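You operate a simulated robot arm through the tools that you are given. There is no shell and no other tool.

The job below is to be done with a simulated robot arm. You get a single attempt, and the scene is never put back.

## Task
Tip out the food tub, wash it in the suds and let the sink drain.
Fine: stand the tub on the draining mat; the plug ends on the worktop. What is to be rubbed or washed off counts as gone when no trace of it is left.
Where things are to end (x, y in the base frame): rubber plug within 6 cm of [75, 5].

Only the result counts: the job must be done as asked and must still hold three seconds after the hand-in. Knocking over, shifting, dropping, spilling or breaking anything else fails it.

## Robot
A 6-joint arm with a two-finger parallel gripper, fixed in place. Base frame: the origin is on the floor under the middle of its stand, x ahead of it, y to its left, z up; the work surface is at about z = 90. Readings come in cm, degrees, newtons and seconds.
With the tool pointing down near the work surface it reaches from about 48 to 88 cm from the base axis. Its first joint turns from -115.0 to 115.0 degrees. Payload 4.2 kg.
The TCP is the grasp point between the finger pads, 2.3 cm short of the fingertips. In the tool frame z runs along the fingers and y along their closing line. Largest opening 9.4 cm; finger width 3.8, thickness 1; the body of the gripper, 5.4 by 9.6 cm, starts 3.9 cm behind the TCP.
Orientation is that of the tool frame in the base frame, as a unit quaternion [x, y, z, w]. With the fingers straight down and closing along the base's y, the tool's x points along the base's -x, its y along +y and its z along -z.

## Interface
- The arm moves only by the tool jog_arm. Its argument "motion" is one flat list of numbers, 7 for each row, row after row: the shift along the tool's x, y, z in cm, then the turn, a rotation vector about the tool's x, y, z in degrees, then the gripper command, from -1 (shut) to 1 (fully open), values between in proportion. In form: [dx, dy, dz, rx, ry, rz, claw, dx, dy, dz, rx, ry, rz, claw, ...]. A call has 1 to 20 rows; each row is the pose to reach, as a shift and turn from the pose commanded when the call began, along the tool's axes at that moment. Each row takes 0.2 s and may step no farther than 5 cm and 8.6 degrees from the row before; otherwise, or with a gripper value out of range, the whole call is refused. A pose out of reach is approached as far as the arm can. The call stops where the force on the tool passes 40 N (or 10 N more than at its start, if that is more) or the arm is blocked; 0.2 s more then pass. Each finger travels about 10.8 cm/s and halts on what it meets, pressing with about 44 N; the grip force reading is that of the motor and also rises with nothing between the fingers. The clock runs only during rows and for 0.2 s after the last one: add rows that repeat a pose to give the fingers time. The reply holds the time, the measured pose of the TCP, the force on the tool along the base axes, the opening and the grip force, in the units named above and with some noise, with the torque about the TCP (base axes, N m) and any sound that the robot's microphone picked up.
- Cameras (640 x 400 px; columns grow to the right, rows downward): "scene" is fixed at [22.07, -50.84, 145.62]; the picture's right is [0.84, -0.54, 0.00], its down [-0.34, -0.52, -0.78] and it looks along [0.42, 0.66, -0.62] (base axes); focal length 228 px, centre (320, 200). "wrist" rides on the gripper at [8.6, 1.6, -7.5] in the tool frame; the picture's right is [-0.18, 0.98, 0.00], its down [-0.58, -0.11, -0.81] and it looks along [-0.79, -0.15, 0.59] (tool axes); focal length 243 px, centre (320, 200). There is no depth. A picture from a camera that has moved, and an enlarged one, comes with that camera's place and axes in the base frame and with its lens. The place of the scene camera against the robot may be out by one fixed shift of up to 1.8 cm in any direction.
- snapshot(camera): a new picture of that camera. The clock stands still meanwhile.
- slide_trunk(by): slides the trunk up (or, below 0, down) by that many cm; the arm rides with it, the base frame stays. It gives what a move gives, with no picture.
- inspect(camera, box): a new picture of the part [left, top, right, bottom] of that camera's present view, enlarged. The clock stands still meanwhile.
- hand_in(): hands the job in; it is judged then, once.

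Nothing tells you positions but the pictures and the camera data. Unless the task says otherwise, let go and move clear before handing in.

The tools are called after "Emit:" as a command line: name --argument value ..., lists and objects as JSON in quotes. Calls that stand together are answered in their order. jog_arm: Moves the arm, as the interface text tells. Its arguments: {"type":"object","properties":{"motion":{"type":"array","items":{"type":"number"}}},"required":["motion"]} The other tools are called the same way: slide_trunk (by) moves the trunk up or down; snapshot (camera) takes a picture; inspect (camera, box) takes an enlarged picture of a part of a camera's view; hand_in () hands the job in.

At the start:

```text
t: 0.0
position: [49.1, 10.99, 122.99]
tcp_rot: [0.0, 1.0, 0.0, 0.0]
force: [-0.4, 1.0, -0.6]
ft_torque: [0.01, 0.02, 0.01]
gripper_width: 9.41
grip_force: 0.0
trunk travel left (down, up): [-72.5, 26.5]
```

scene: 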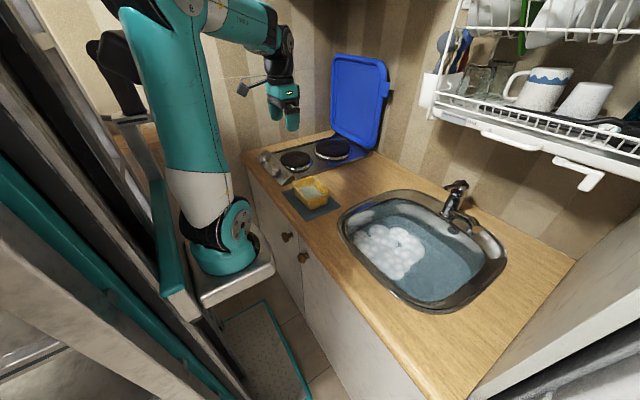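
wrist: 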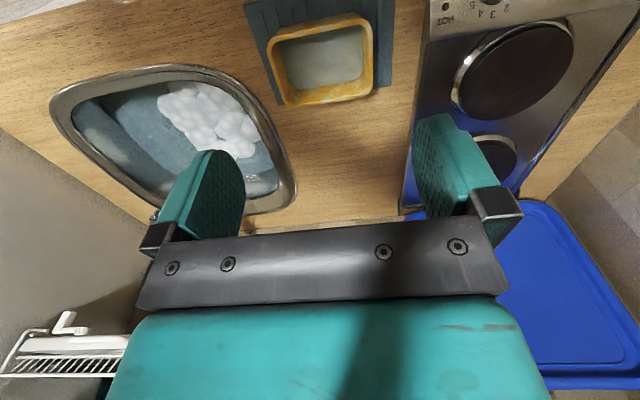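

I see a kitchenette: a yellow tub standing on a dark mat, a sink with suds to its right, a hob beyond the mat. I'll look closer at each before moving.

Emit:
inspect --camera "scene" --box '[260, 150, 380, 225]'

Emit:
inspect --camera "scene" --box '[320, 165, 520, 325]'

Emit:
inspect --camera "wrist" --box '[220, 0, 420, 125]'

Emit:
inspect --camera "wrist" --box '[30, 40, 310, 225]'

```text
5.33 times, centred on (320, 188) of scene
camera zoom: at [22.07, -50.84, 145.62], right [0.84, -0.54, 0.0], down [-0.34, -0.52, -0.78], along [0.42, 0.66, -0.62], focal length 1215 px, centre (320, 267)
```

zoom: 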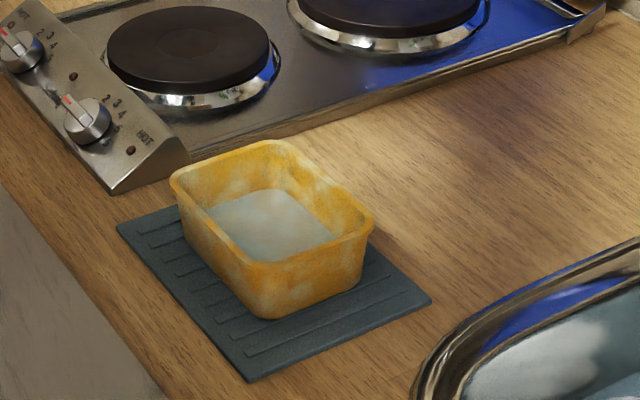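

```text
2.50 times, centred on (420, 245) of scene
camera zoom: at [22.07, -50.84, 145.62], right [0.84, -0.54, 0.0], down [-0.34, -0.52, -0.78], along [0.42, 0.66, -0.62], focal length 570 px, centre (70, 88)
```

zoom: 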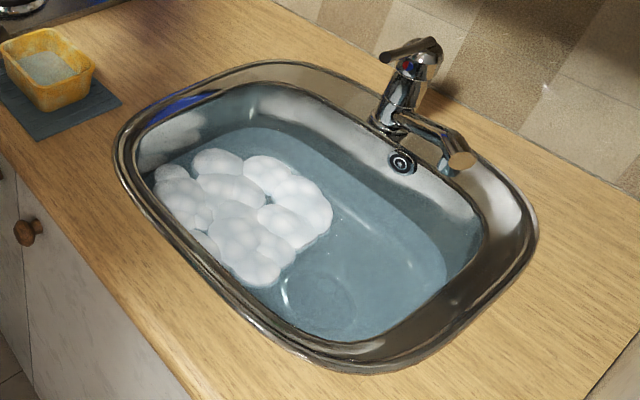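

```text
3.20 times, centred on (320, 62) of wrist
camera zoom: at [40.4, 12.56, 130.35], right [0.18, 0.98, 0.0], down [0.58, -0.11, 0.81], along [0.79, -0.15, -0.59], focal length 776 px, centre (320, 640)
```

zoom: 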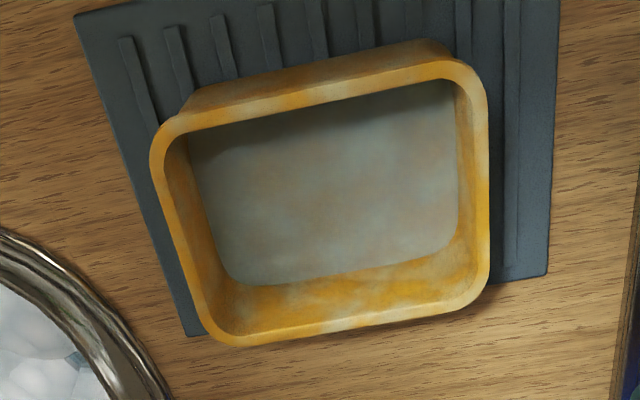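

```text
2.16 times, centred on (170, 132) of wrist
camera zoom: at [40.4, 12.56, 130.35], right [0.18, 0.98, 0.0], down [0.58, -0.11, 0.81], along [0.79, -0.15, -0.59], focal length 525 px, centre (644, 346)
```

zoom: 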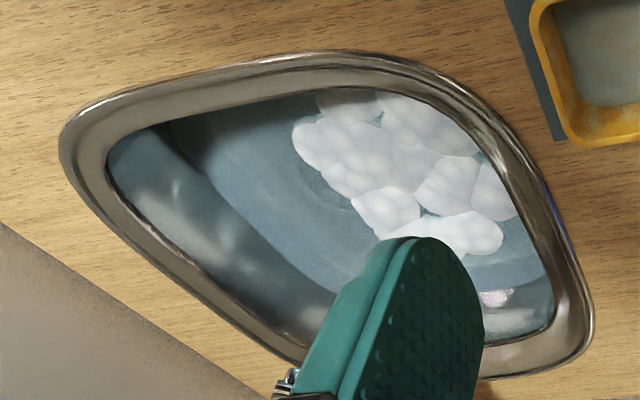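

The tub looks about 10 x 13 cm at roughly (56.7, 10.3), with its rim near z 96. The mat spans x 49–64, y 0.5–20.5, and the suds sit near (70, -19). Next I'll move the arm sideways at this height so the wrist camera can look into the sink.

Emit:
jog_arm --motion '[0, -4.5, 0, 0, 0, 0, 1, 0, -9, 0, 0, 0, 0, 1, 0, -13.5, 0, 0, 0, 0, 1, 0, -18, 0, 0, 0, 0, 1, 0, -22.5, 0, 0, 0, 0, 1, 0, -27, 0, 0, 0, 0, 1, 0, -31.5, 0, 0, 0, 0, 1, 0, -36, 0, 0, 0, 0, 1]'

Emit:
snapshot --camera "wrist"

Emit:
snapshot --camera "scene"

```text
t: 1.8
position: [48.99, -25.07, 122.94]
tcp_rot: [0.001, 1.0, -0.001, 0.0]
force: [0.1, 0.2, 0.1]
ft_torque: [-0.01, 0.0, 0.03]
gripper_width: 9.39
grip_force: 0.1
trunk travel left (down, up): [-72.5, 26.5]
```

```text
taken
camera wrist: at [40.35, -23.49, 130.29], right [0.18, 0.98, 0.0], down [0.58, -0.11, 0.81], along [0.79, -0.15, -0.59], focal length 243 px, centre (320, 200)
```

wrist: 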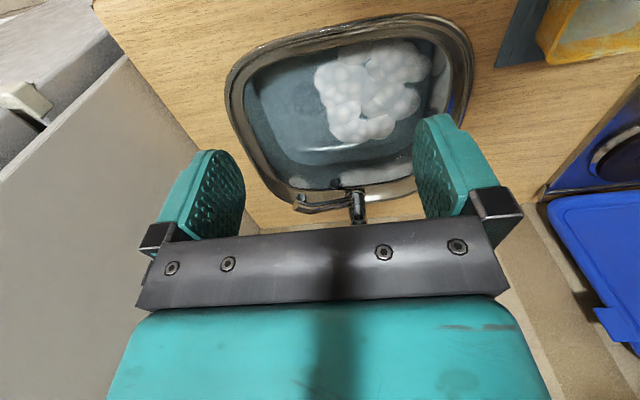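

```text
taken
```

scene: 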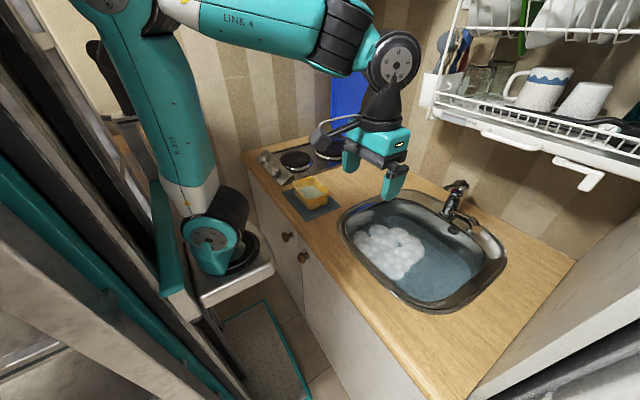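

The sink's inner bowl spans roughly x 57–88, y -42 to -6, and the water and foam surface is near z 80. The tap is at the back, beyond x 86. I'll enlarge the water area to find the plug, and look at the rack and tub too.

Emit:
inspect --camera "wrist" --box '[220, 0, 480, 215]'

Emit:
inspect --camera "scene" --box '[400, 210, 480, 310]'

Emit:
inspect --camera "scene" --box '[400, 0, 640, 250]'

Emit:
inspect --camera "scene" --box '[285, 170, 350, 215]'

```text
1.86 times, centred on (350, 108) of wrist
camera zoom: at [40.35, -23.49, 130.29], right [0.18, 0.98, 0.0], down [0.58, -0.11, 0.81], along [0.79, -0.15, -0.59], focal length 451 px, centre (264, 372)
```

zoom: 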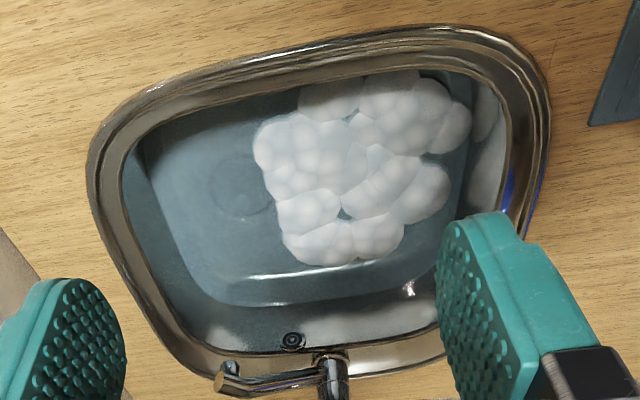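

```text
4.00 times, centred on (440, 260) of scene
camera zoom: at [22.07, -50.84, 145.62], right [0.84, -0.54, 0.0], down [-0.34, -0.52, -0.78], along [0.42, 0.66, -0.62], focal length 911 px, centre (-160, -40)
```

zoom: 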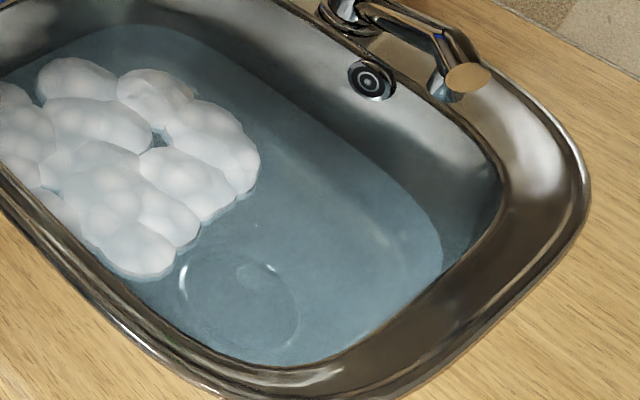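

```text
1.60 times, centred on (520, 125) of scene
camera zoom: at [22.07, -50.84, 145.62], right [0.84, -0.54, 0.0], down [-0.34, -0.52, -0.78], along [0.42, 0.66, -0.62], focal length 364 px, centre (0, 320)
```

zoom: 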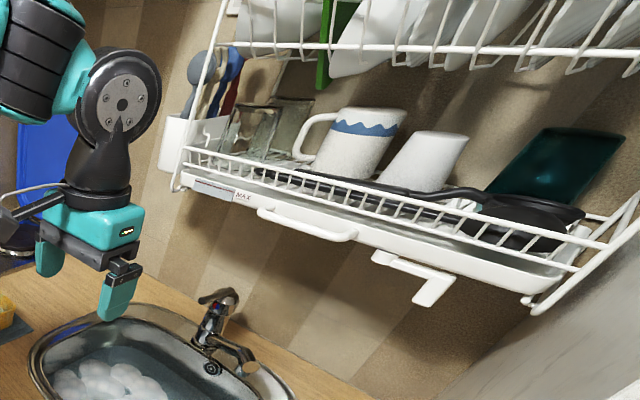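

```text
8.89 times, centred on (318, 192) of scene
camera zoom: at [22.07, -50.84, 145.62], right [0.84, -0.54, 0.0], down [-0.34, -0.52, -0.78], along [0.42, 0.66, -0.62], focal length 2025 px, centre (342, 267)
```

zoom: 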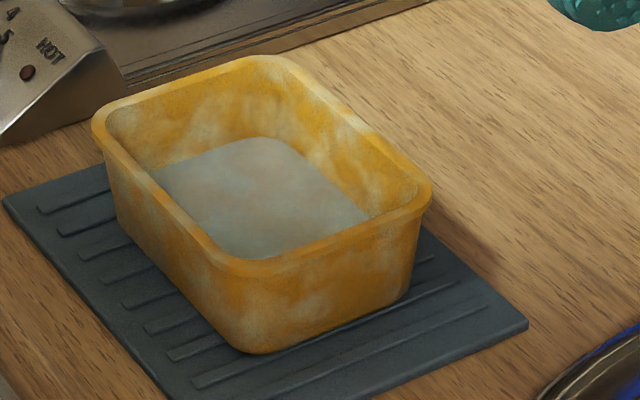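

The tub holds a greyish slop and has smears inside and out. The plug shows faintly near (73, -33) under the water, and the rack hangs over the sink from about x 73 at z 126 and up. I'll bring the wrist camera lower for a better look at the plug and water depth.

Emit:
jog_arm --motion '[-1.8, -1.4, 3.6, 0, 0, 0, 1, -3.6, -2.8, 7.2, 0, 0, 0, 1, -5.4, -4.2, 10.8, 0, 0, 0, 1, -7.2, -5.6, 14.4, 0, 0, 0, 1, -9, -7, 18, 0, 0, 0, 1, -11, -7, 22, 0, 0, 0, 1]'

Emit:
snapshot --camera "wrist"

Emit:
snapshot --camera "scene"

```text
t: 3.2
position: [60.03, -31.8, 100.98]
tcp_rot: [0.001, 1.0, 0.0, 0.001]
force: [-0.4, 0.4, 1.3]
ft_torque: [-0.01, -0.03, -0.01]
gripper_width: 9.39
grip_force: 0.1
trunk travel left (down, up): [-72.5, 26.5]
```

```text
taken
camera wrist: at [51.28, -30.4, 108.35], right [0.18, 0.98, 0.0], down [0.58, -0.11, 0.81], along [0.79, -0.15, -0.59], focal length 243 px, centre (320, 200)
```

wrist: 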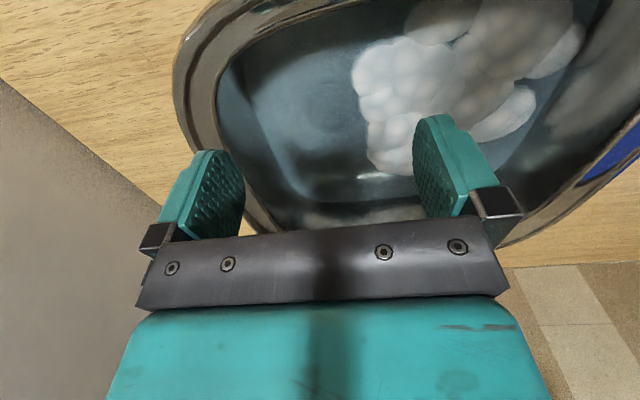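

```text
taken
```

scene: 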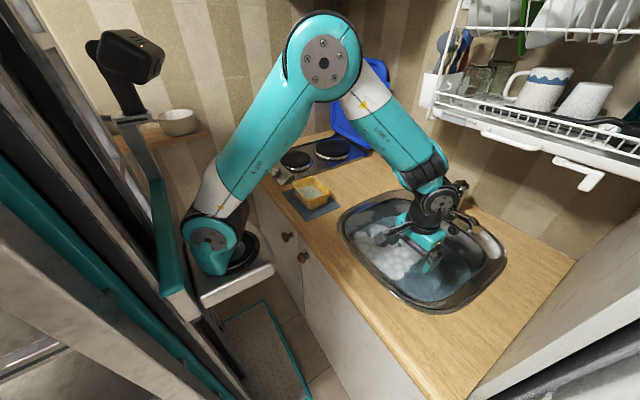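

The arm holds its elbow up and well clear of the rack. I'll enlarge the plug region from this closer view.

Emit:
inspect --camera "wrist" --box '[220, 30, 420, 200]'

Emit:
inspect --camera "wrist" --box '[260, 70, 360, 150]'

```text
2.35 times, centred on (320, 115) of wrist
camera zoom: at [51.28, -30.4, 108.35], right [0.18, 0.98, 0.0], down [0.58, -0.11, 0.81], along [0.79, -0.15, -0.59], focal length 571 px, centre (320, 400)
```

zoom: 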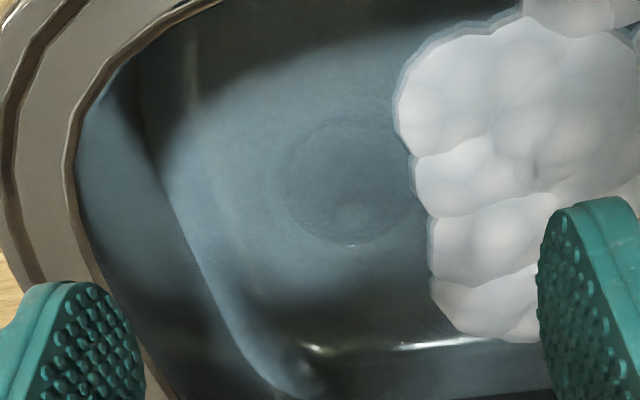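

```text
5.00 times, centred on (310, 110) of wrist
camera zoom: at [51.28, -30.4, 108.35], right [0.18, 0.98, 0.0], down [0.58, -0.11, 0.81], along [0.79, -0.15, -0.59], focal length 1213 px, centre (370, 650)
```

zoom: 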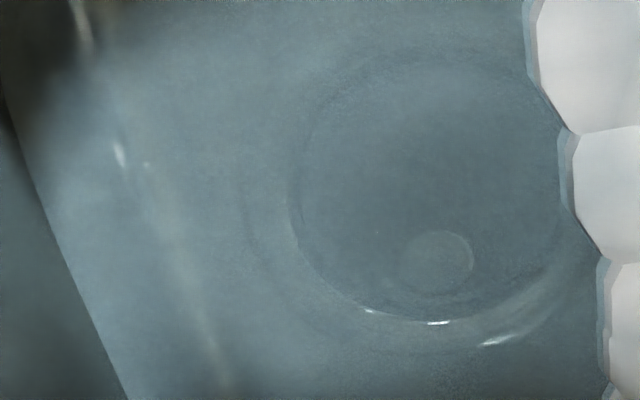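

The plug shows as a disc with a 2 cm knob in its middle, around (73.3, -32.7), with its face near z 74 and the knob top near 78. I'll come back for it after the washing; first I'll go above the tub for an accurate look at its walls.

Emit:
jog_arm --motion '[1, 1, -3.5, 0, 0, 0, 1, 2, 4, -7, 0, 0, 0, 1, 3, 8.5, -8, 0, 0, 0, 1, 4, 13, -8, 0, 0, 0, 1, 5, 17.5, -8, 0, 0, 0, 1, 6, 22, -8, 0, 0, 0, 1, 7, 26.5, -8, 0, 0, 0, 1, 8, 31, -8, 0, 0, 0, 1, 9, 35.5, -8, 0, 0, 0, 1, 10, 39.5, -7, 0, 0, 0, 1, 10, 42.3, -7, 0, 0, 0, 1]'

Emit:
snapshot --camera "wrist"

Emit:
inspect --camera "wrist" --box '[220, 30, 440, 180]'

```text
t: 5.6
position: [50.01, 10.34, 107.83]
tcp_rot: [0.0, 1.0, 0.0, -0.001]
force: [-0.5, -1.0, 0.2]
ft_torque: [0.01, 0.01, 0.01]
gripper_width: 9.38
grip_force: 0.0
trunk travel left (down, up): [-72.5, 26.5]
```

```text
taken
camera wrist: at [41.35, 11.85, 115.3], right [0.18, 0.98, 0.0], down [0.58, -0.11, 0.81], along [0.79, -0.15, -0.59], focal length 243 px, centre (320, 200)
```

wrist: 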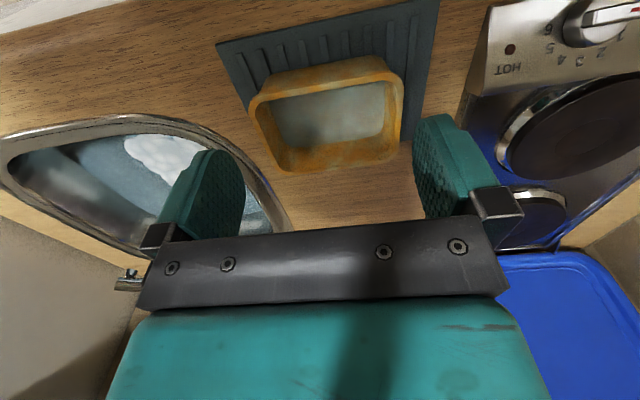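

```text
2.67 times, centred on (330, 105) of wrist
camera zoom: at [41.35, 11.85, 115.3], right [0.18, 0.98, 0.0], down [0.58, -0.11, 0.81], along [0.79, -0.15, -0.59], focal length 647 px, centre (293, 453)
```

zoom: 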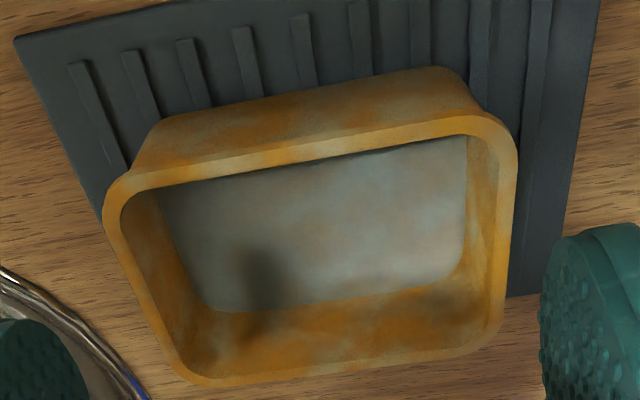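

From two views, the tub rim is at z≈95.8 and spans x 51.8–61.6, y 3.1–16.8, with its centre at (56.7, 10). It is too wide to straddle, so I'll grip its far long wall with one finger inside. First I'll turn the gripper 90° so it closes along x, and place it above that wall.

Emit:
jog_arm --motion '[-1.02, -0.04, 0, 0, 0, -8.182, 1, -2.04, -0.07, 0, 0, 0, -16.364, 1, -3.05, -0.11, 0, 0, 0, -24.545, 1, -4.07, -0.15, 0, 0, 0, -32.727, 1, -5.09, -0.18, 0, 0, 0, -40.909, 1, -6.11, -0.22, 0, 0, 0, -49.091, 1, -7.13, -0.25, 0, 0, 0, -57.273, 1, -8.15, -0.29, 0, 0, 0, -65.455, 1, -9.16, -0.33, 0, 0, 0, -73.636, 1, -10.18, -0.36, 0, 0, 0, -81.818, 1, -11.2, -0.4, 0, 0, 0, -90, 1, -11.2, -0.4, 0, 0, 0, -90, 1]'

Emit:
snapshot --camera "wrist"

Emit:
snapshot --camera "scene"

```text
t: 8.2
position: [61.24, 9.97, 108.02]
tcp_rot: [0.708, -0.706, 0.0, 0.0]
force: [0.4, -0.1, 0.6]
ft_torque: [-0.02, 0.0, 0.02]
gripper_width: 9.41
grip_force: 0.1
trunk travel left (down, up): [-72.5, 26.5]
```

```text
taken
camera wrist: at [59.62, 1.15, 115.33], right [-0.98, 0.18, 0.0], down [0.11, 0.58, 0.81], along [0.15, 0.79, -0.59], focal length 243 px, centre (320, 200)
```

wrist: 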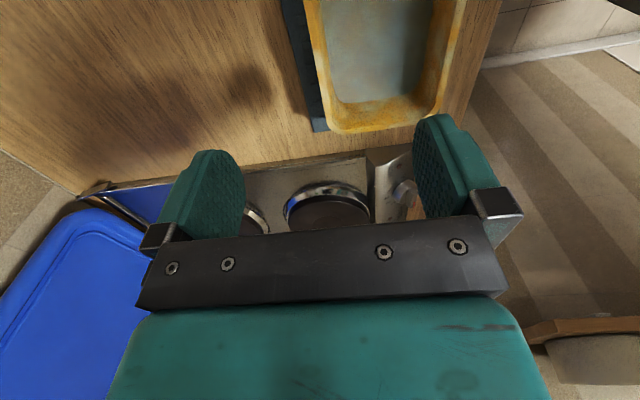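

```text
taken
```

scene: 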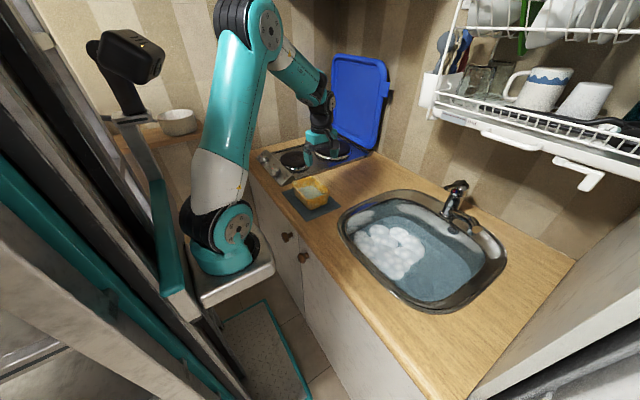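

The wall's outer face reads x≈61.7, right under the TCP. I'll descend so the fingertips reach about 92.4, keeping the fingers open.

Emit:
jog_arm --motion '[0, 0, 3, 0, 0, 0, 1, 0, 0, 6, 0, 0, 0, 1, 0, 0, 9, 0, 0, 0, 1, 0, 0, 11.5, 0, 0, 0, 1, 0, 0, 13.2, 0, 0, 0, 1, 0, 0, 13.2, 0, 0, 0, 1]'

Emit:
inspect --camera "scene" --box '[270, 130, 370, 220]'

Emit:
snapshot --camera "wrist"

```text
t: 9.6
position: [61.19, 9.83, 94.64]
tcp_rot: [-0.707, 0.707, 0.0, 0.0]
force: [-0.7, -0.7, 0.0]
ft_torque: [0.01, 0.06, -0.03]
gripper_width: 9.38
grip_force: 0.0
trunk travel left (down, up): [-72.5, 26.5]
```

```text
4.44 times, centred on (320, 175) of scene
camera zoom: at [22.07, -50.84, 145.62], right [0.84, -0.54, 0.0], down [-0.34, -0.52, -0.78], along [0.42, 0.66, -0.62], focal length 1012 px, centre (320, 311)
```

zoom: 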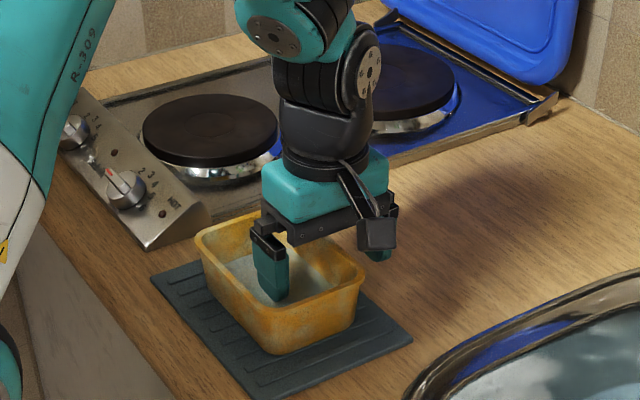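

```text
taken
camera wrist: at [59.55, 1.14, 102.02], right [-0.98, 0.18, 0.0], down [0.11, 0.58, 0.81], along [0.15, 0.79, -0.59], focal length 243 px, centre (320, 200)
```

wrist: 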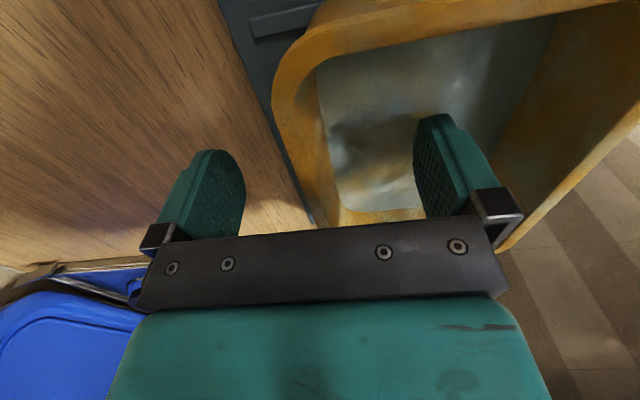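

One finger is inside the tub and one outside, with the wall between them. Closing now.

Emit:
jog_arm --motion '[0, 0, 0, 0, 0, 0, 0, 0, 0, 0, 0, 0, 0, -0.5, 0, 0, 0, 0, 0, 0, -1, 0, 0, 0, 0, 0, 0, -1, 0, 0, 0, 0, 0, 0, -1]'

Emit:
snapshot --camera "wrist"

Emit:
inspect --camera "scene" --box '[270, 130, 370, 220]'

```text
t: 10.8
position: [61.04, 9.8, 94.66]
tcp_rot: [-0.707, 0.707, 0.0, -0.001]
force: [-2.3, 0.0, 17.7]
ft_torque: [-0.19, 1.73, 0.09]
gripper_width: 0.47
grip_force: 44.0
trunk travel left (down, up): [-72.5, 26.5]
```

```text
taken
camera wrist: at [59.51, 1.14, 102.11], right [-0.98, 0.18, 0.0], down [0.11, 0.58, 0.81], along [0.15, 0.79, -0.59], focal length 243 px, centre (320, 200)
```

wrist: 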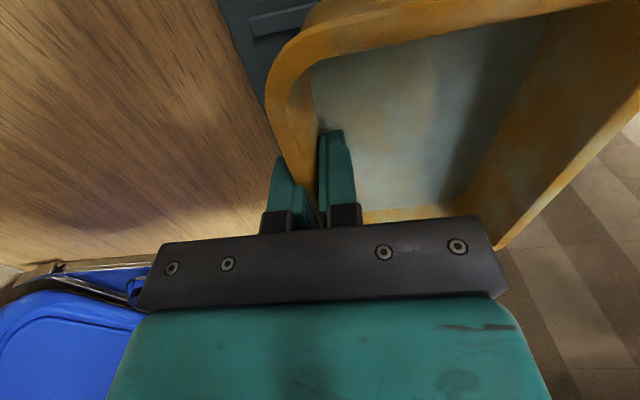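

```text
4.44 times, centred on (320, 175) of scene
camera zoom: at [22.07, -50.84, 145.62], right [0.84, -0.54, 0.0], down [-0.34, -0.52, -0.78], along [0.42, 0.66, -0.62], focal length 1012 px, centre (320, 311)
```

zoom: 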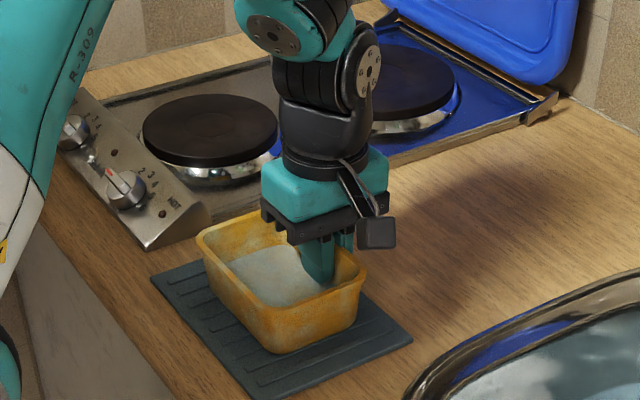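

The wall is clamped (0.47 cm). Now I'll lift slowly and watch whether the tub stays level.

Emit:
jog_arm --motion '[0, 0, -0.5, 0, 0, 0, -1, 0, 0, -1, 0, 0, 0, -1, 0, 0, -2, 0, 0, 0, -1, 0, 0, -3, 0, 0, 0, -1, 0, 0, -4, 0, 0, 0, -1, 0, 0, -4, 0, 0, 0, -1]'

Emit:
snapshot --camera "wrist"

Emit:
inspect --camera "scene" --box '[270, 130, 370, 220]'

```text
t: 12.2
position: [61.2, 9.85, 98.77]
tcp_rot: [-0.707, 0.707, 0.0, 0.0]
force: [0.3, -0.7, -2.4]
ft_torque: [0.03, -0.06, -0.02]
gripper_width: 0.28
grip_force: 44.2
trunk travel left (down, up): [-72.5, 26.5]
```

```text
taken
camera wrist: at [59.61, 1.18, 106.16], right [-0.98, 0.18, 0.0], down [0.11, 0.58, 0.81], along [0.15, 0.79, -0.59], focal length 243 px, centre (320, 200)
```

wrist: 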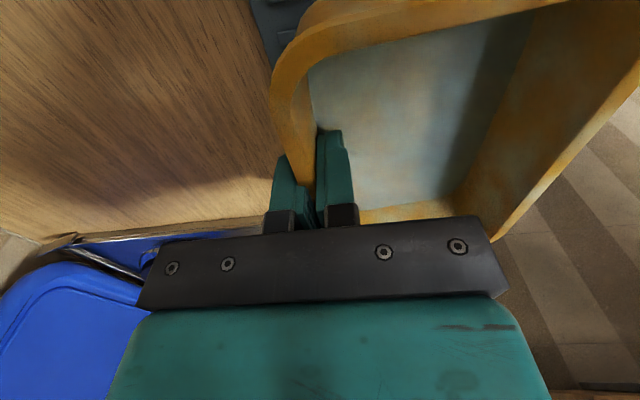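

```text
4.44 times, centred on (320, 175) of scene
camera zoom: at [22.07, -50.84, 145.62], right [0.84, -0.54, 0.0], down [-0.34, -0.52, -0.78], along [0.42, 0.66, -0.62], focal length 1012 px, centre (320, 311)
```

zoom: 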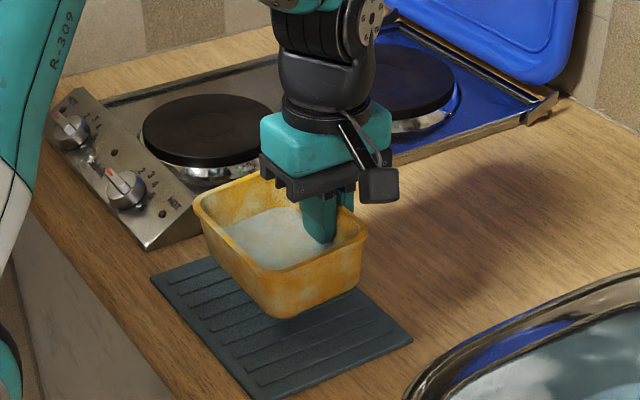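

The tub is up and stays nearly level with its contents inside. Next I'll lift it higher and carry it at moderate speed to above the sink front, yawing to line up with the arm's direction.

Emit:
jog_arm --motion '[0, 0, -2, 0, 0, 0, -1, 0, 0, -4.5, 0, 0, 0, -1, 1.5, -0.2, -7, 0, 0, 1, -1, 4, -0.5, -8, 0, 0, 2, -1, 6.5, -0.7, -8, 0, 0, 3, -1, 9, -1, -8, 0, 0, 4, -1, 11.5, -1.2, -8, 0, 0, 5.5, -1, 14, -1.5, -8, 0, 0, 7, -1, 16.5, -1.7, -8, 0, 0, 8.5, -1, 19, -2, -8, 0, 0, 10, -1, 21.5, -2.3, -8, 0, 0, 11, -1, 24, -2.6, -8, 0, 0, 12, -1, 26.5, -2.9, -8, 0, 0, 13, -1, 28, -3, -8, 0, 0, 14.4, -1, 28.5, -3, -8, 0, 0, 14.4, -1, 28.5, -3, -8, 0, 0, 14.4, -1]'

Emit:
snapshot --camera "wrist"

Emit:
snapshot --camera "scene"

```text
t: 15.6
position: [64.27, -18.56, 106.87]
tcp_rot: [-0.613, 0.79, 0.001, 0.0]
force: [0.6, 0.5, -2.9]
ft_torque: [-0.03, -0.1, -0.02]
gripper_width: 0.27
grip_force: 43.7
trunk travel left (down, up): [-72.5, 26.5]
```

```text
taken
camera wrist: at [60.57, -26.69, 114.19], right [-0.91, 0.42, 0.0], down [0.25, 0.54, 0.81], along [0.34, 0.73, -0.59], focal length 243 px, centre (320, 200)
```

wrist: 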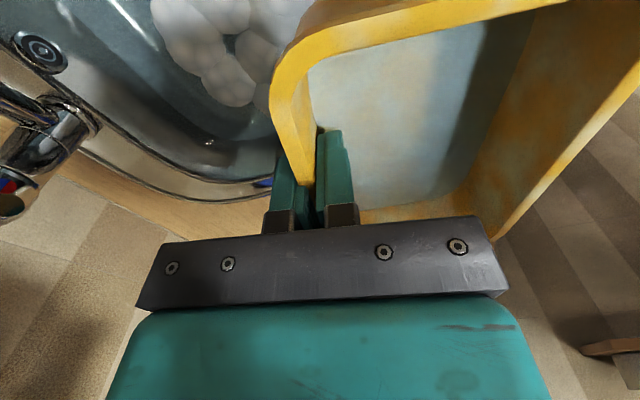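

```text
taken
```

scene: 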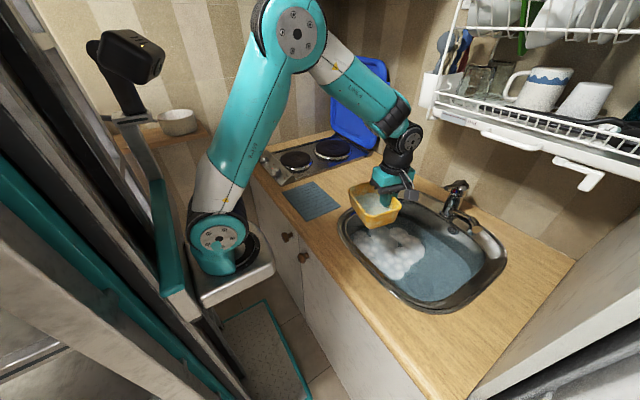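

The tub hangs over the front of the sink and the food is still in it. I'll shift 8 cm outward with a slight 10° tilt, so its pouring edge is well inside the bowl, then check.

Emit:
jog_arm --motion '[0, -2, 0, 2, 0, 0, -1, 0, -4, 0, 4, 0, 0, -1, 0, -6, 0, 7, 0, 0, -1, 0, -8, 0, 10, 0, 0, -1, 0, -8, 0, 10, 0, 0, -1]'

Emit:
snapshot --camera "scene"

Emit:
snapshot --camera "wrist"

```text
t: 16.8
position: [72.03, -20.65, 106.8]
tcp_rot: [-0.611, 0.787, -0.069, 0.054]
force: [-0.4, -0.7, -1.5]
ft_torque: [-0.03, -0.03, -0.02]
gripper_width: 0.27
grip_force: 44.1
trunk travel left (down, up): [-72.5, 26.5]
```

```text
taken
```

scene: 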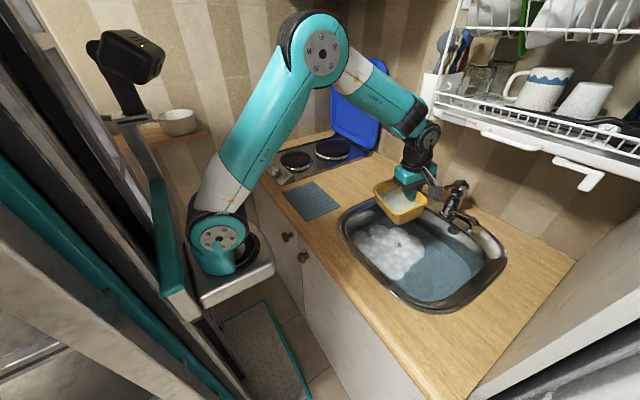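

```text
taken
camera wrist: at [67.07, -28.33, 113.74], right [-0.89, 0.42, -0.17], down [0.11, 0.57, 0.81], along [0.44, 0.71, -0.56], focal length 243 px, centre (320, 200)
```

wrist: 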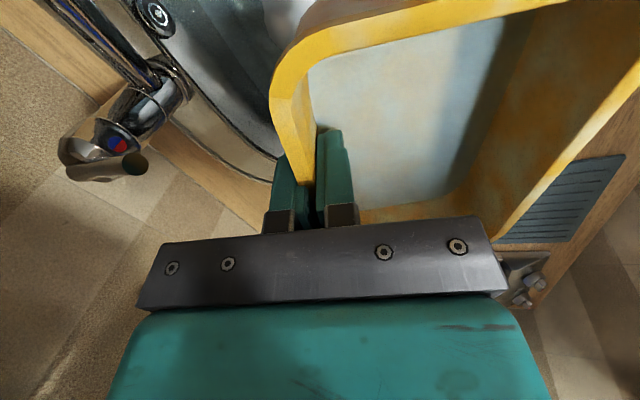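

The pouring edge now sits well inside the bowl and the tap is clear beyond x≈88. I'll tilt slowly so the contents run into the sink.

Emit:
jog_arm --motion '[0, 0, 0, 3.5, 0, 0, -1, 0, 0, 0, 7, 0, 0, -1, 0, 0, 0, 10.5, 0, 0, -1, 0, 0, 0, 14, 0, 0, -1, 0, 0, 0, 17.5, 0, 0, -1, 0, 0, 0, 21, 0, 0, -1, 0, 0, 0, 24.5, 0, 0, -1, 0, 0, 0, 28, 0, 0, -1, 0, 0, 0, 31.5, 0, 0, -1, 0, 0, 0, 35, 0, 0, -1, 0, 0, 0, 38.5, 0, 0, -1, 0, 0, 0, 42, 0, 0, -1, 0, 0, 0, 45.5, 0, 0, -1, 0, 0, 0, 49, 0, 0, -1]'

Emit:
snapshot --camera "scene"

Emit:
snapshot --camera "wrist"

```text
t: 19.8
position: [72.01, -20.63, 106.8]
tcp_rot: [-0.534, 0.688, -0.389, 0.302]
force: [-0.3, -0.5, -1.3]
ft_torque: [-0.07, 0.0, -0.03]
gripper_width: 0.25
grip_force: 43.7
trunk travel left (down, up): [-72.5, 26.5]
```

```text
taken
```

scene: 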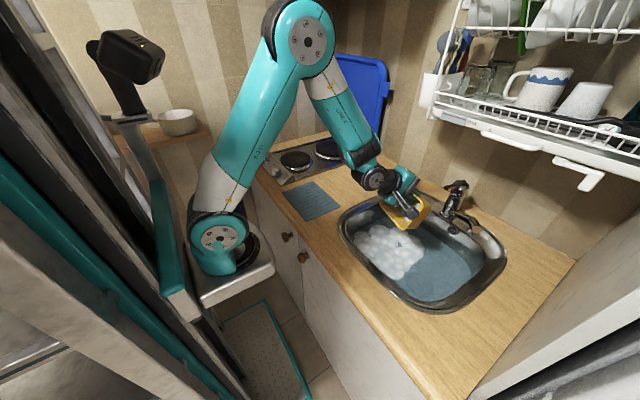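

```text
taken
camera wrist: at [62.85, -27.24, 109.14], right [-0.44, 0.3, -0.84], down [-0.47, 0.72, 0.51], along [0.76, 0.62, -0.18], focal length 243 px, centre (320, 200)
```

wrist: 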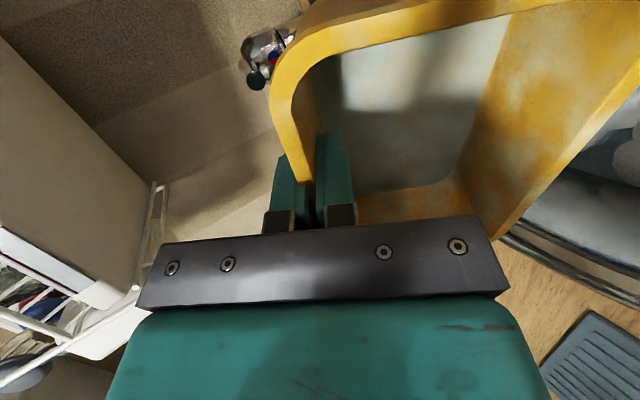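

The tool is now at about 59° and passing the wrist's alignment smoothly. I'll continue tilting to 100° and look inside.

Emit:
jog_arm --motion '[0, 0, 0, 4, 0, 0, -1, 0, 0, 0, 8, 0, 0, -1, 0, 0, 0, 12, 0, 0, -1, 0, 0, 0, 16, 0, 0, -1, 0, 0, 0, 20, 0, 0, -1, 0, 0, 0, 24, 0, 0, -1, 0, 0, 0, 28, 0, 0, -1, 0, 0, 0, 32, 0, 0, -1, 0, 0, 0, 36, 0, 0, -1, 0, 0, 0, 36, 0, 0, -1]'

Emit:
snapshot --camera "scene"

Emit:
snapshot --camera "wrist"

```text
t: 22.0
position: [76.31, -21.78, 109.6]
tcp_rot: [0.415, -0.534, 0.582, -0.451]
force: [0.8, -0.5, -1.0]
ft_torque: [0.0, 0.02, -0.03]
gripper_width: 0.23
grip_force: 44.2
out of reach, approached as far as the arm can: row 6, 7, 8, 9, 10
trunk travel left (down, up): [-72.5, 26.5]
```

```text
taken
```

scene: 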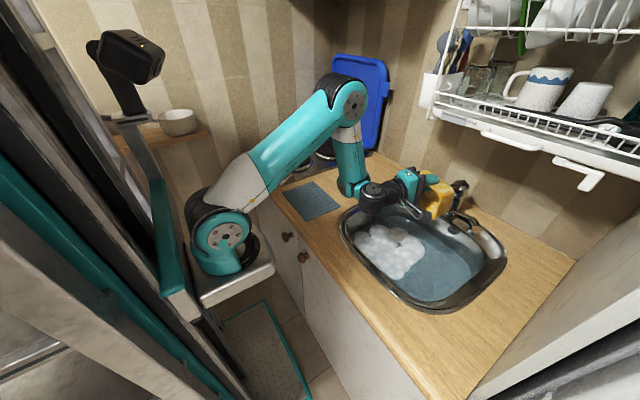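

```text
taken
camera wrist: at [67.1, -28.55, 107.22], right [0.13, 0.16, -0.98], down [-0.64, 0.76, 0.04], along [0.76, 0.62, 0.2], focal length 243 px, centre (320, 200)
```

wrist: 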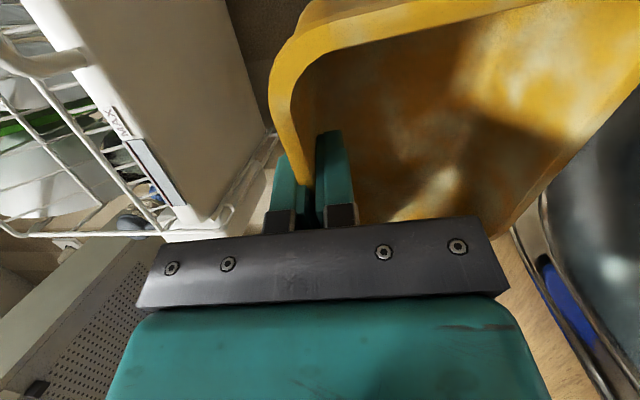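

The grey slop is gone: the tub's floor now shows through with smears left, and the weight reading dropped from about 2.5 N to 1 N. The arm ended at about 95° and drifted slightly because it reached a limit. I'll check the sink and the tub closely.

Emit:
inspect --camera "wrist" --box '[260, 0, 640, 240]'

Emit:
inspect --camera "scene" --box '[320, 150, 520, 320]'

```text
1.67 times, centred on (450, 120) of wrist
camera zoom: at [67.1, -28.55, 107.22], right [0.13, 0.16, -0.98], down [-0.64, 0.76, 0.04], along [0.76, 0.62, 0.2], focal length 404 px, centre (103, 333)
```

zoom: 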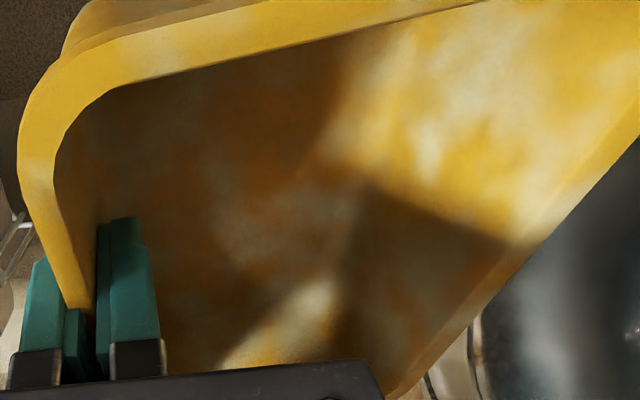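

```text
2.35 times, centred on (420, 235) of scene
camera zoom: at [22.07, -50.84, 145.62], right [0.84, -0.54, 0.0], down [-0.34, -0.52, -0.78], along [0.42, 0.66, -0.62], focal length 536 px, centre (85, 118)
```

zoom: 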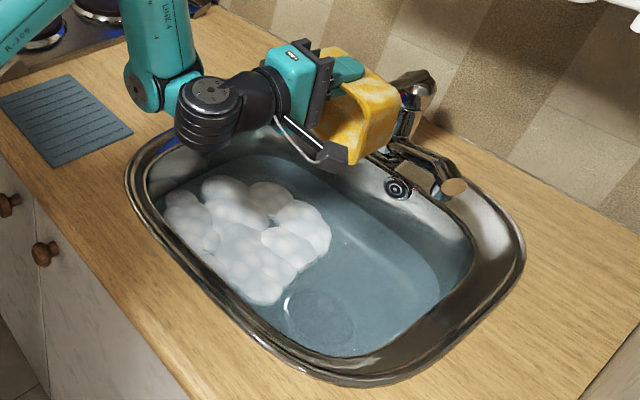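

The food is out and nothing has landed outside the bowl. Grey smears remain on the tub. Now I'll turn the tool back towards vertical for washing.

Emit:
jog_arm --motion '[0, 0, 0, -6, 0, 0, -1, 0, 0, 0, -12, 0, 0, -1, 0, 0, 0, -18, 0, 0, -1, 0, 0, 0, -24, 0, 0, -1, 0, 0, 0, -30, 0, 0, -1, 0, 0, 0, -36, 0, 0, -1, 0, 0, 0, -36, 0, 0, -1]'

```text
t: 23.6
position: [76.29, -22.02, 109.51]
tcp_rot: [-0.533, 0.689, -0.388, 0.302]
force: [0.3, -0.8, -1.2]
ft_torque: [-0.01, 0.02, -0.01]
gripper_width: 0.23
grip_force: 44.4
out of reach, approached as far as the arm can: row 1
trunk travel left (down, up): [-72.5, 26.5]
```

I'm at 59° tilt again. I'll lower the tub inside the sink outline first, then bring it upright just above the suds so the wrist keeps clear of the rack.

Emit:
jog_arm --motion '[-0.4, 3.1, 1.36, 0, 0, 0, -1, -0.8, 6.2, 2.72, 0, 0, 0, -1, -1.2, 9.3, 4.1, 0, 0, 0, -1, -1.6, 12.48, 5.44, 0, 0, 0, -1, -1.6, 12.48, 5.44, -6, 0, 0, -1, -1.6, 12.48, 5.44, -12, 0, 0, -1, -1.6, 12.48, 5.44, -18, 0, 0, -1, -1.6, 12.48, 5.44, -24, 0, 0, -1, -1.6, 12.48, 5.44, -30, 0, 0, -1, -1.6, 12.48, 5.44, -36, 0, 0, -1, -1.6, 12.48, 5.44, -42, 0, 0, -1, -1.6, 12.48, 5.44, -48, 0, 0, -1, -1.6, 12.48, 5.44, -54, 0, 0, -1, -1.6, 12.48, 5.44, -59, 0, 0, -1, -1.6, 12.48, 5.44, -59, 0, 0, -1]'

Emit:
snapshot --camera "scene"

Emit:
snapshot --camera "wrist"

```text
t: 26.8
position: [74.86, -20.03, 96.02]
tcp_rot: [-0.613, 0.79, 0.001, -0.001]
force: [0.3, 0.6, -0.6]
ft_torque: [0.01, -0.02, -0.02]
gripper_width: 0.23
grip_force: 43.5
trunk travel left (down, up): [-72.5, 26.5]
```

```text
taken
```

scene: 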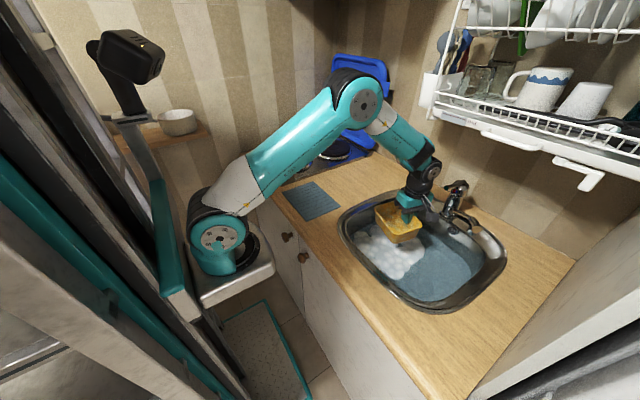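

```text
taken
camera wrist: at [71.2, -28.07, 103.39], right [-0.91, 0.42, 0.0], down [0.25, 0.54, 0.81], along [0.34, 0.73, -0.59], focal length 243 px, centre (320, 200)
```

wrist: 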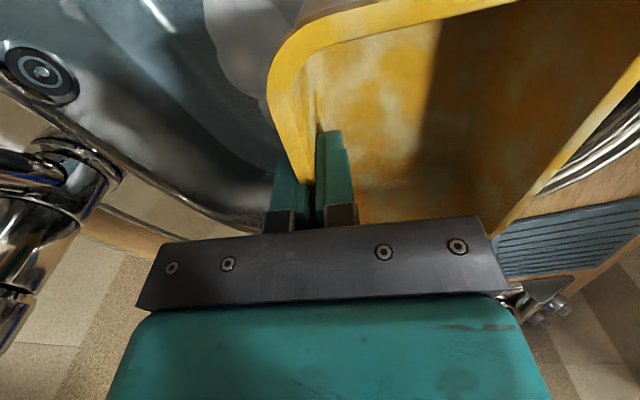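

The empty tub hangs upright just above the foam. I'll lower it into the suds in small steps, watching the forces.

Emit:
jog_arm --motion '[0, 0, 3, 0, 0, 0, -1, 0, 0, 6, 0, 0, 0, -1, 0, 0, 9, 0, 0, 0, -1, 0, 0, 11, 0, 0, 0, -1, 0, 0, 13, 0, 0, 0, -1, 0, 0, 14.5, 0, 0, 0, -1, 0, 0, 14.5, 0, 0, 0, -1]'

Emit:
snapshot --camera "wrist"

Emit:
inspect --camera "scene" --box '[320, 150, 520, 320]'

```text
t: 28.4
position: [74.99, -20.03, 81.61]
tcp_rot: [-0.612, 0.791, 0.001, 0.0]
force: [0.4, 0.7, 0.0]
ft_torque: [0.0, -0.04, 0.01]
gripper_width: 0.24
grip_force: 43.9
trunk travel left (down, up): [-72.5, 26.5]
```

```text
taken
camera wrist: at [71.26, -28.07, 88.93], right [-0.91, 0.42, 0.0], down [0.25, 0.54, 0.81], along [0.34, 0.73, -0.59], focal length 243 px, centre (320, 200)
```

wrist: 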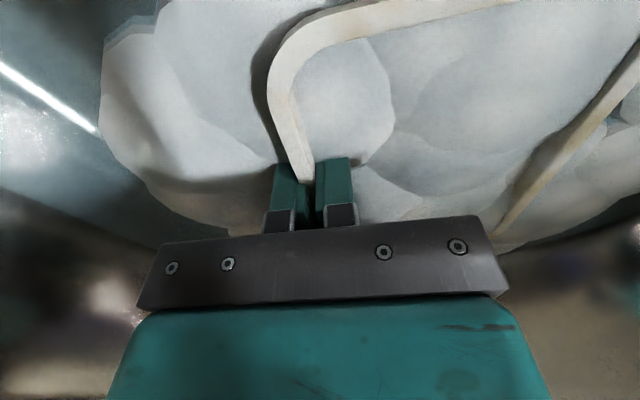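

```text
2.35 times, centred on (420, 235) of scene
camera zoom: at [22.07, -50.84, 145.62], right [0.84, -0.54, 0.0], down [-0.34, -0.52, -0.78], along [0.42, 0.66, -0.62], focal length 536 px, centre (85, 118)
```

zoom: 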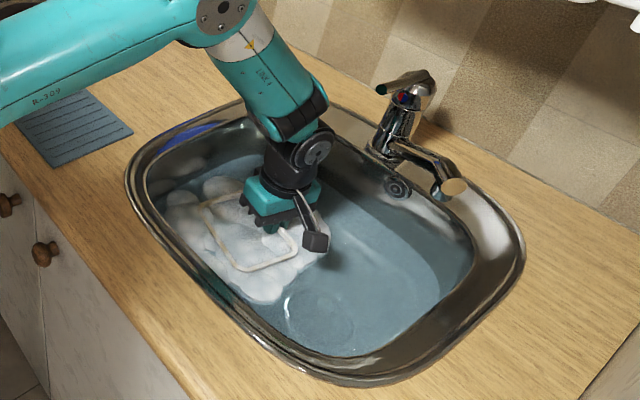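

The rim poking out of the foam already looks pale, so the suds are taking the orange grime off. I'll lower a bit more and swish the tub back and forth in the foam.

Emit:
jog_arm --motion '[0, 0, 1, 0, 0, 0, -1, 0, 0, 2, 0, 0, 0, -1, 2, 0, 2, 0, 0, 0, -1, 2, 2, 2, 0, 0, 0, -1, 0, 2.5, 2, 0, 0, 0, -1, -2, 2, 2, 0, 0, 0, -1, -4, 0, 2, 0, 0, 0, -1, -2, -2, 2, 0, 0, 0, -1, 0, -2.5, 2, 0, 0, 0, -1, 2, -2, 2, 0, 0, 0, -1, 3, 0, 2, 0, 0, 0, -1, 2, 2, 2, 0, 0, 0, -1, 0, 2.5, 2, 0, 0, 0, -1, -2, 2, 2, 0, 0, 0, -1, -4, 0, 2, 0, 0, 0, -1, -2, -2, 2, 0, 0, 0, -1, 0, -2, 2, 0, 0, 0, -1, 0, 0, 2, 0, 0, 0, -1]'

Emit:
snapshot --camera "wrist"

Emit:
inspect --camera "scene" --box '[320, 150, 520, 320]'

```text
t: 32.2
position: [74.96, -20.0, 79.74]
tcp_rot: [-0.613, 0.79, -0.001, 0.001]
force: [1.9, -1.2, 6.3]
ft_torque: [0.5, 0.35, -0.12]
gripper_width: 0.26
grip_force: 44.2
trunk travel left (down, up): [-72.5, 26.5]
```

```text
taken
camera wrist: at [71.27, -28.16, 86.98], right [-0.91, 0.42, 0.0], down [0.25, 0.54, 0.81], along [0.34, 0.73, -0.59], focal length 243 px, centre (320, 200)
```

wrist: 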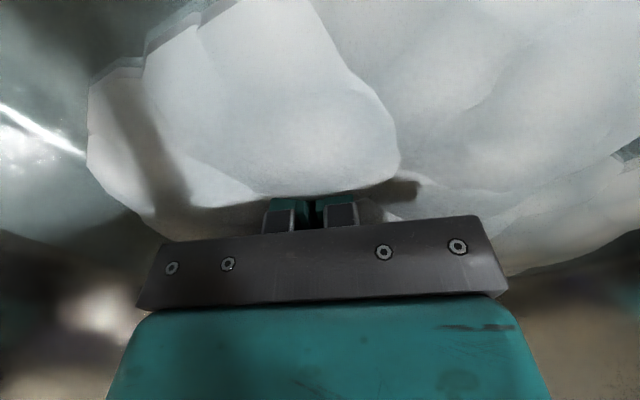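

```text
2.35 times, centred on (420, 235) of scene
camera zoom: at [22.07, -50.84, 145.62], right [0.84, -0.54, 0.0], down [-0.34, -0.52, -0.78], along [0.42, 0.66, -0.62], focal length 536 px, centre (85, 118)
```

zoom: 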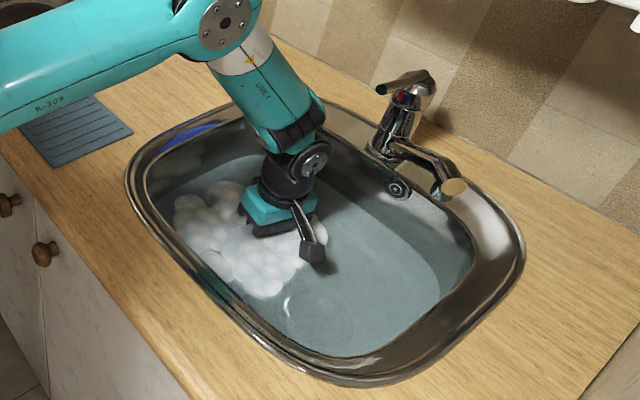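

The tub is fully under the foam and its base lightly touches the sink floor (about z 75.5). I'll raise it to check how clean it is.

Emit:
jog_arm --motion '[0, 0, -2, 0, 0, 0, -1, 0, 0, -4, 0, 0, 0, -1, 0, 0, -6, 0, 0, 0, -1, 0, 0, -8, 0, 0, 0, -1, 0, 0, -10, 0, 0, 0, -1, 0, 0, -12, 0, 0, 0, -1, 0, 0, -14, 0, 0, 0, -1, 0, 0, -14, 0, 0, 0, -1]'

Emit:
snapshot --camera "wrist"

Emit:
inspect --camera "scene" --box '[340, 170, 460, 270]'

```text
t: 34.0
position: [74.91, -19.96, 93.51]
tcp_rot: [-0.613, 0.79, 0.0, 0.0]
force: [-0.4, -0.1, -1.1]
ft_torque: [0.0, -0.07, 0.05]
gripper_width: 0.26
grip_force: 43.9
trunk travel left (down, up): [-72.5, 26.5]
```

```text
taken
camera wrist: at [71.2, -28.01, 100.97], right [-0.91, 0.42, 0.0], down [0.25, 0.54, 0.81], along [0.34, 0.73, -0.59], focal length 243 px, centre (320, 200)
```

wrist: 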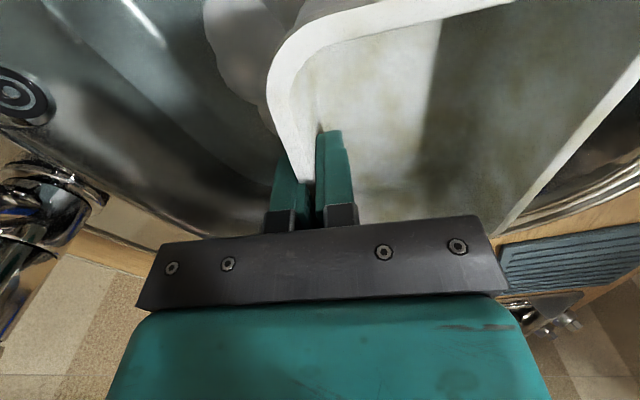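

```text
4.00 times, centred on (400, 220) of scene
camera zoom: at [22.07, -50.84, 145.62], right [0.84, -0.54, 0.0], down [-0.34, -0.52, -0.78], along [0.42, 0.66, -0.62], focal length 911 px, centre (0, 120)
```

zoom: 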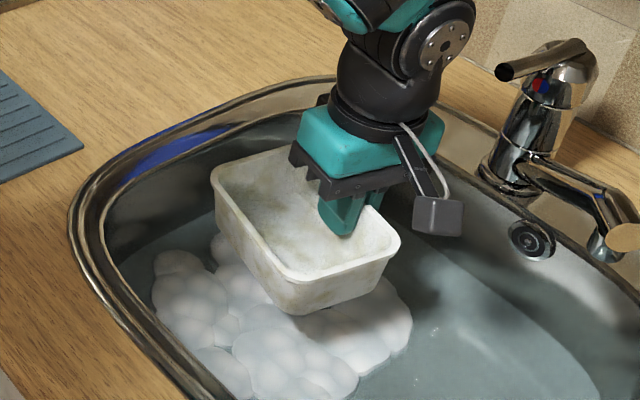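

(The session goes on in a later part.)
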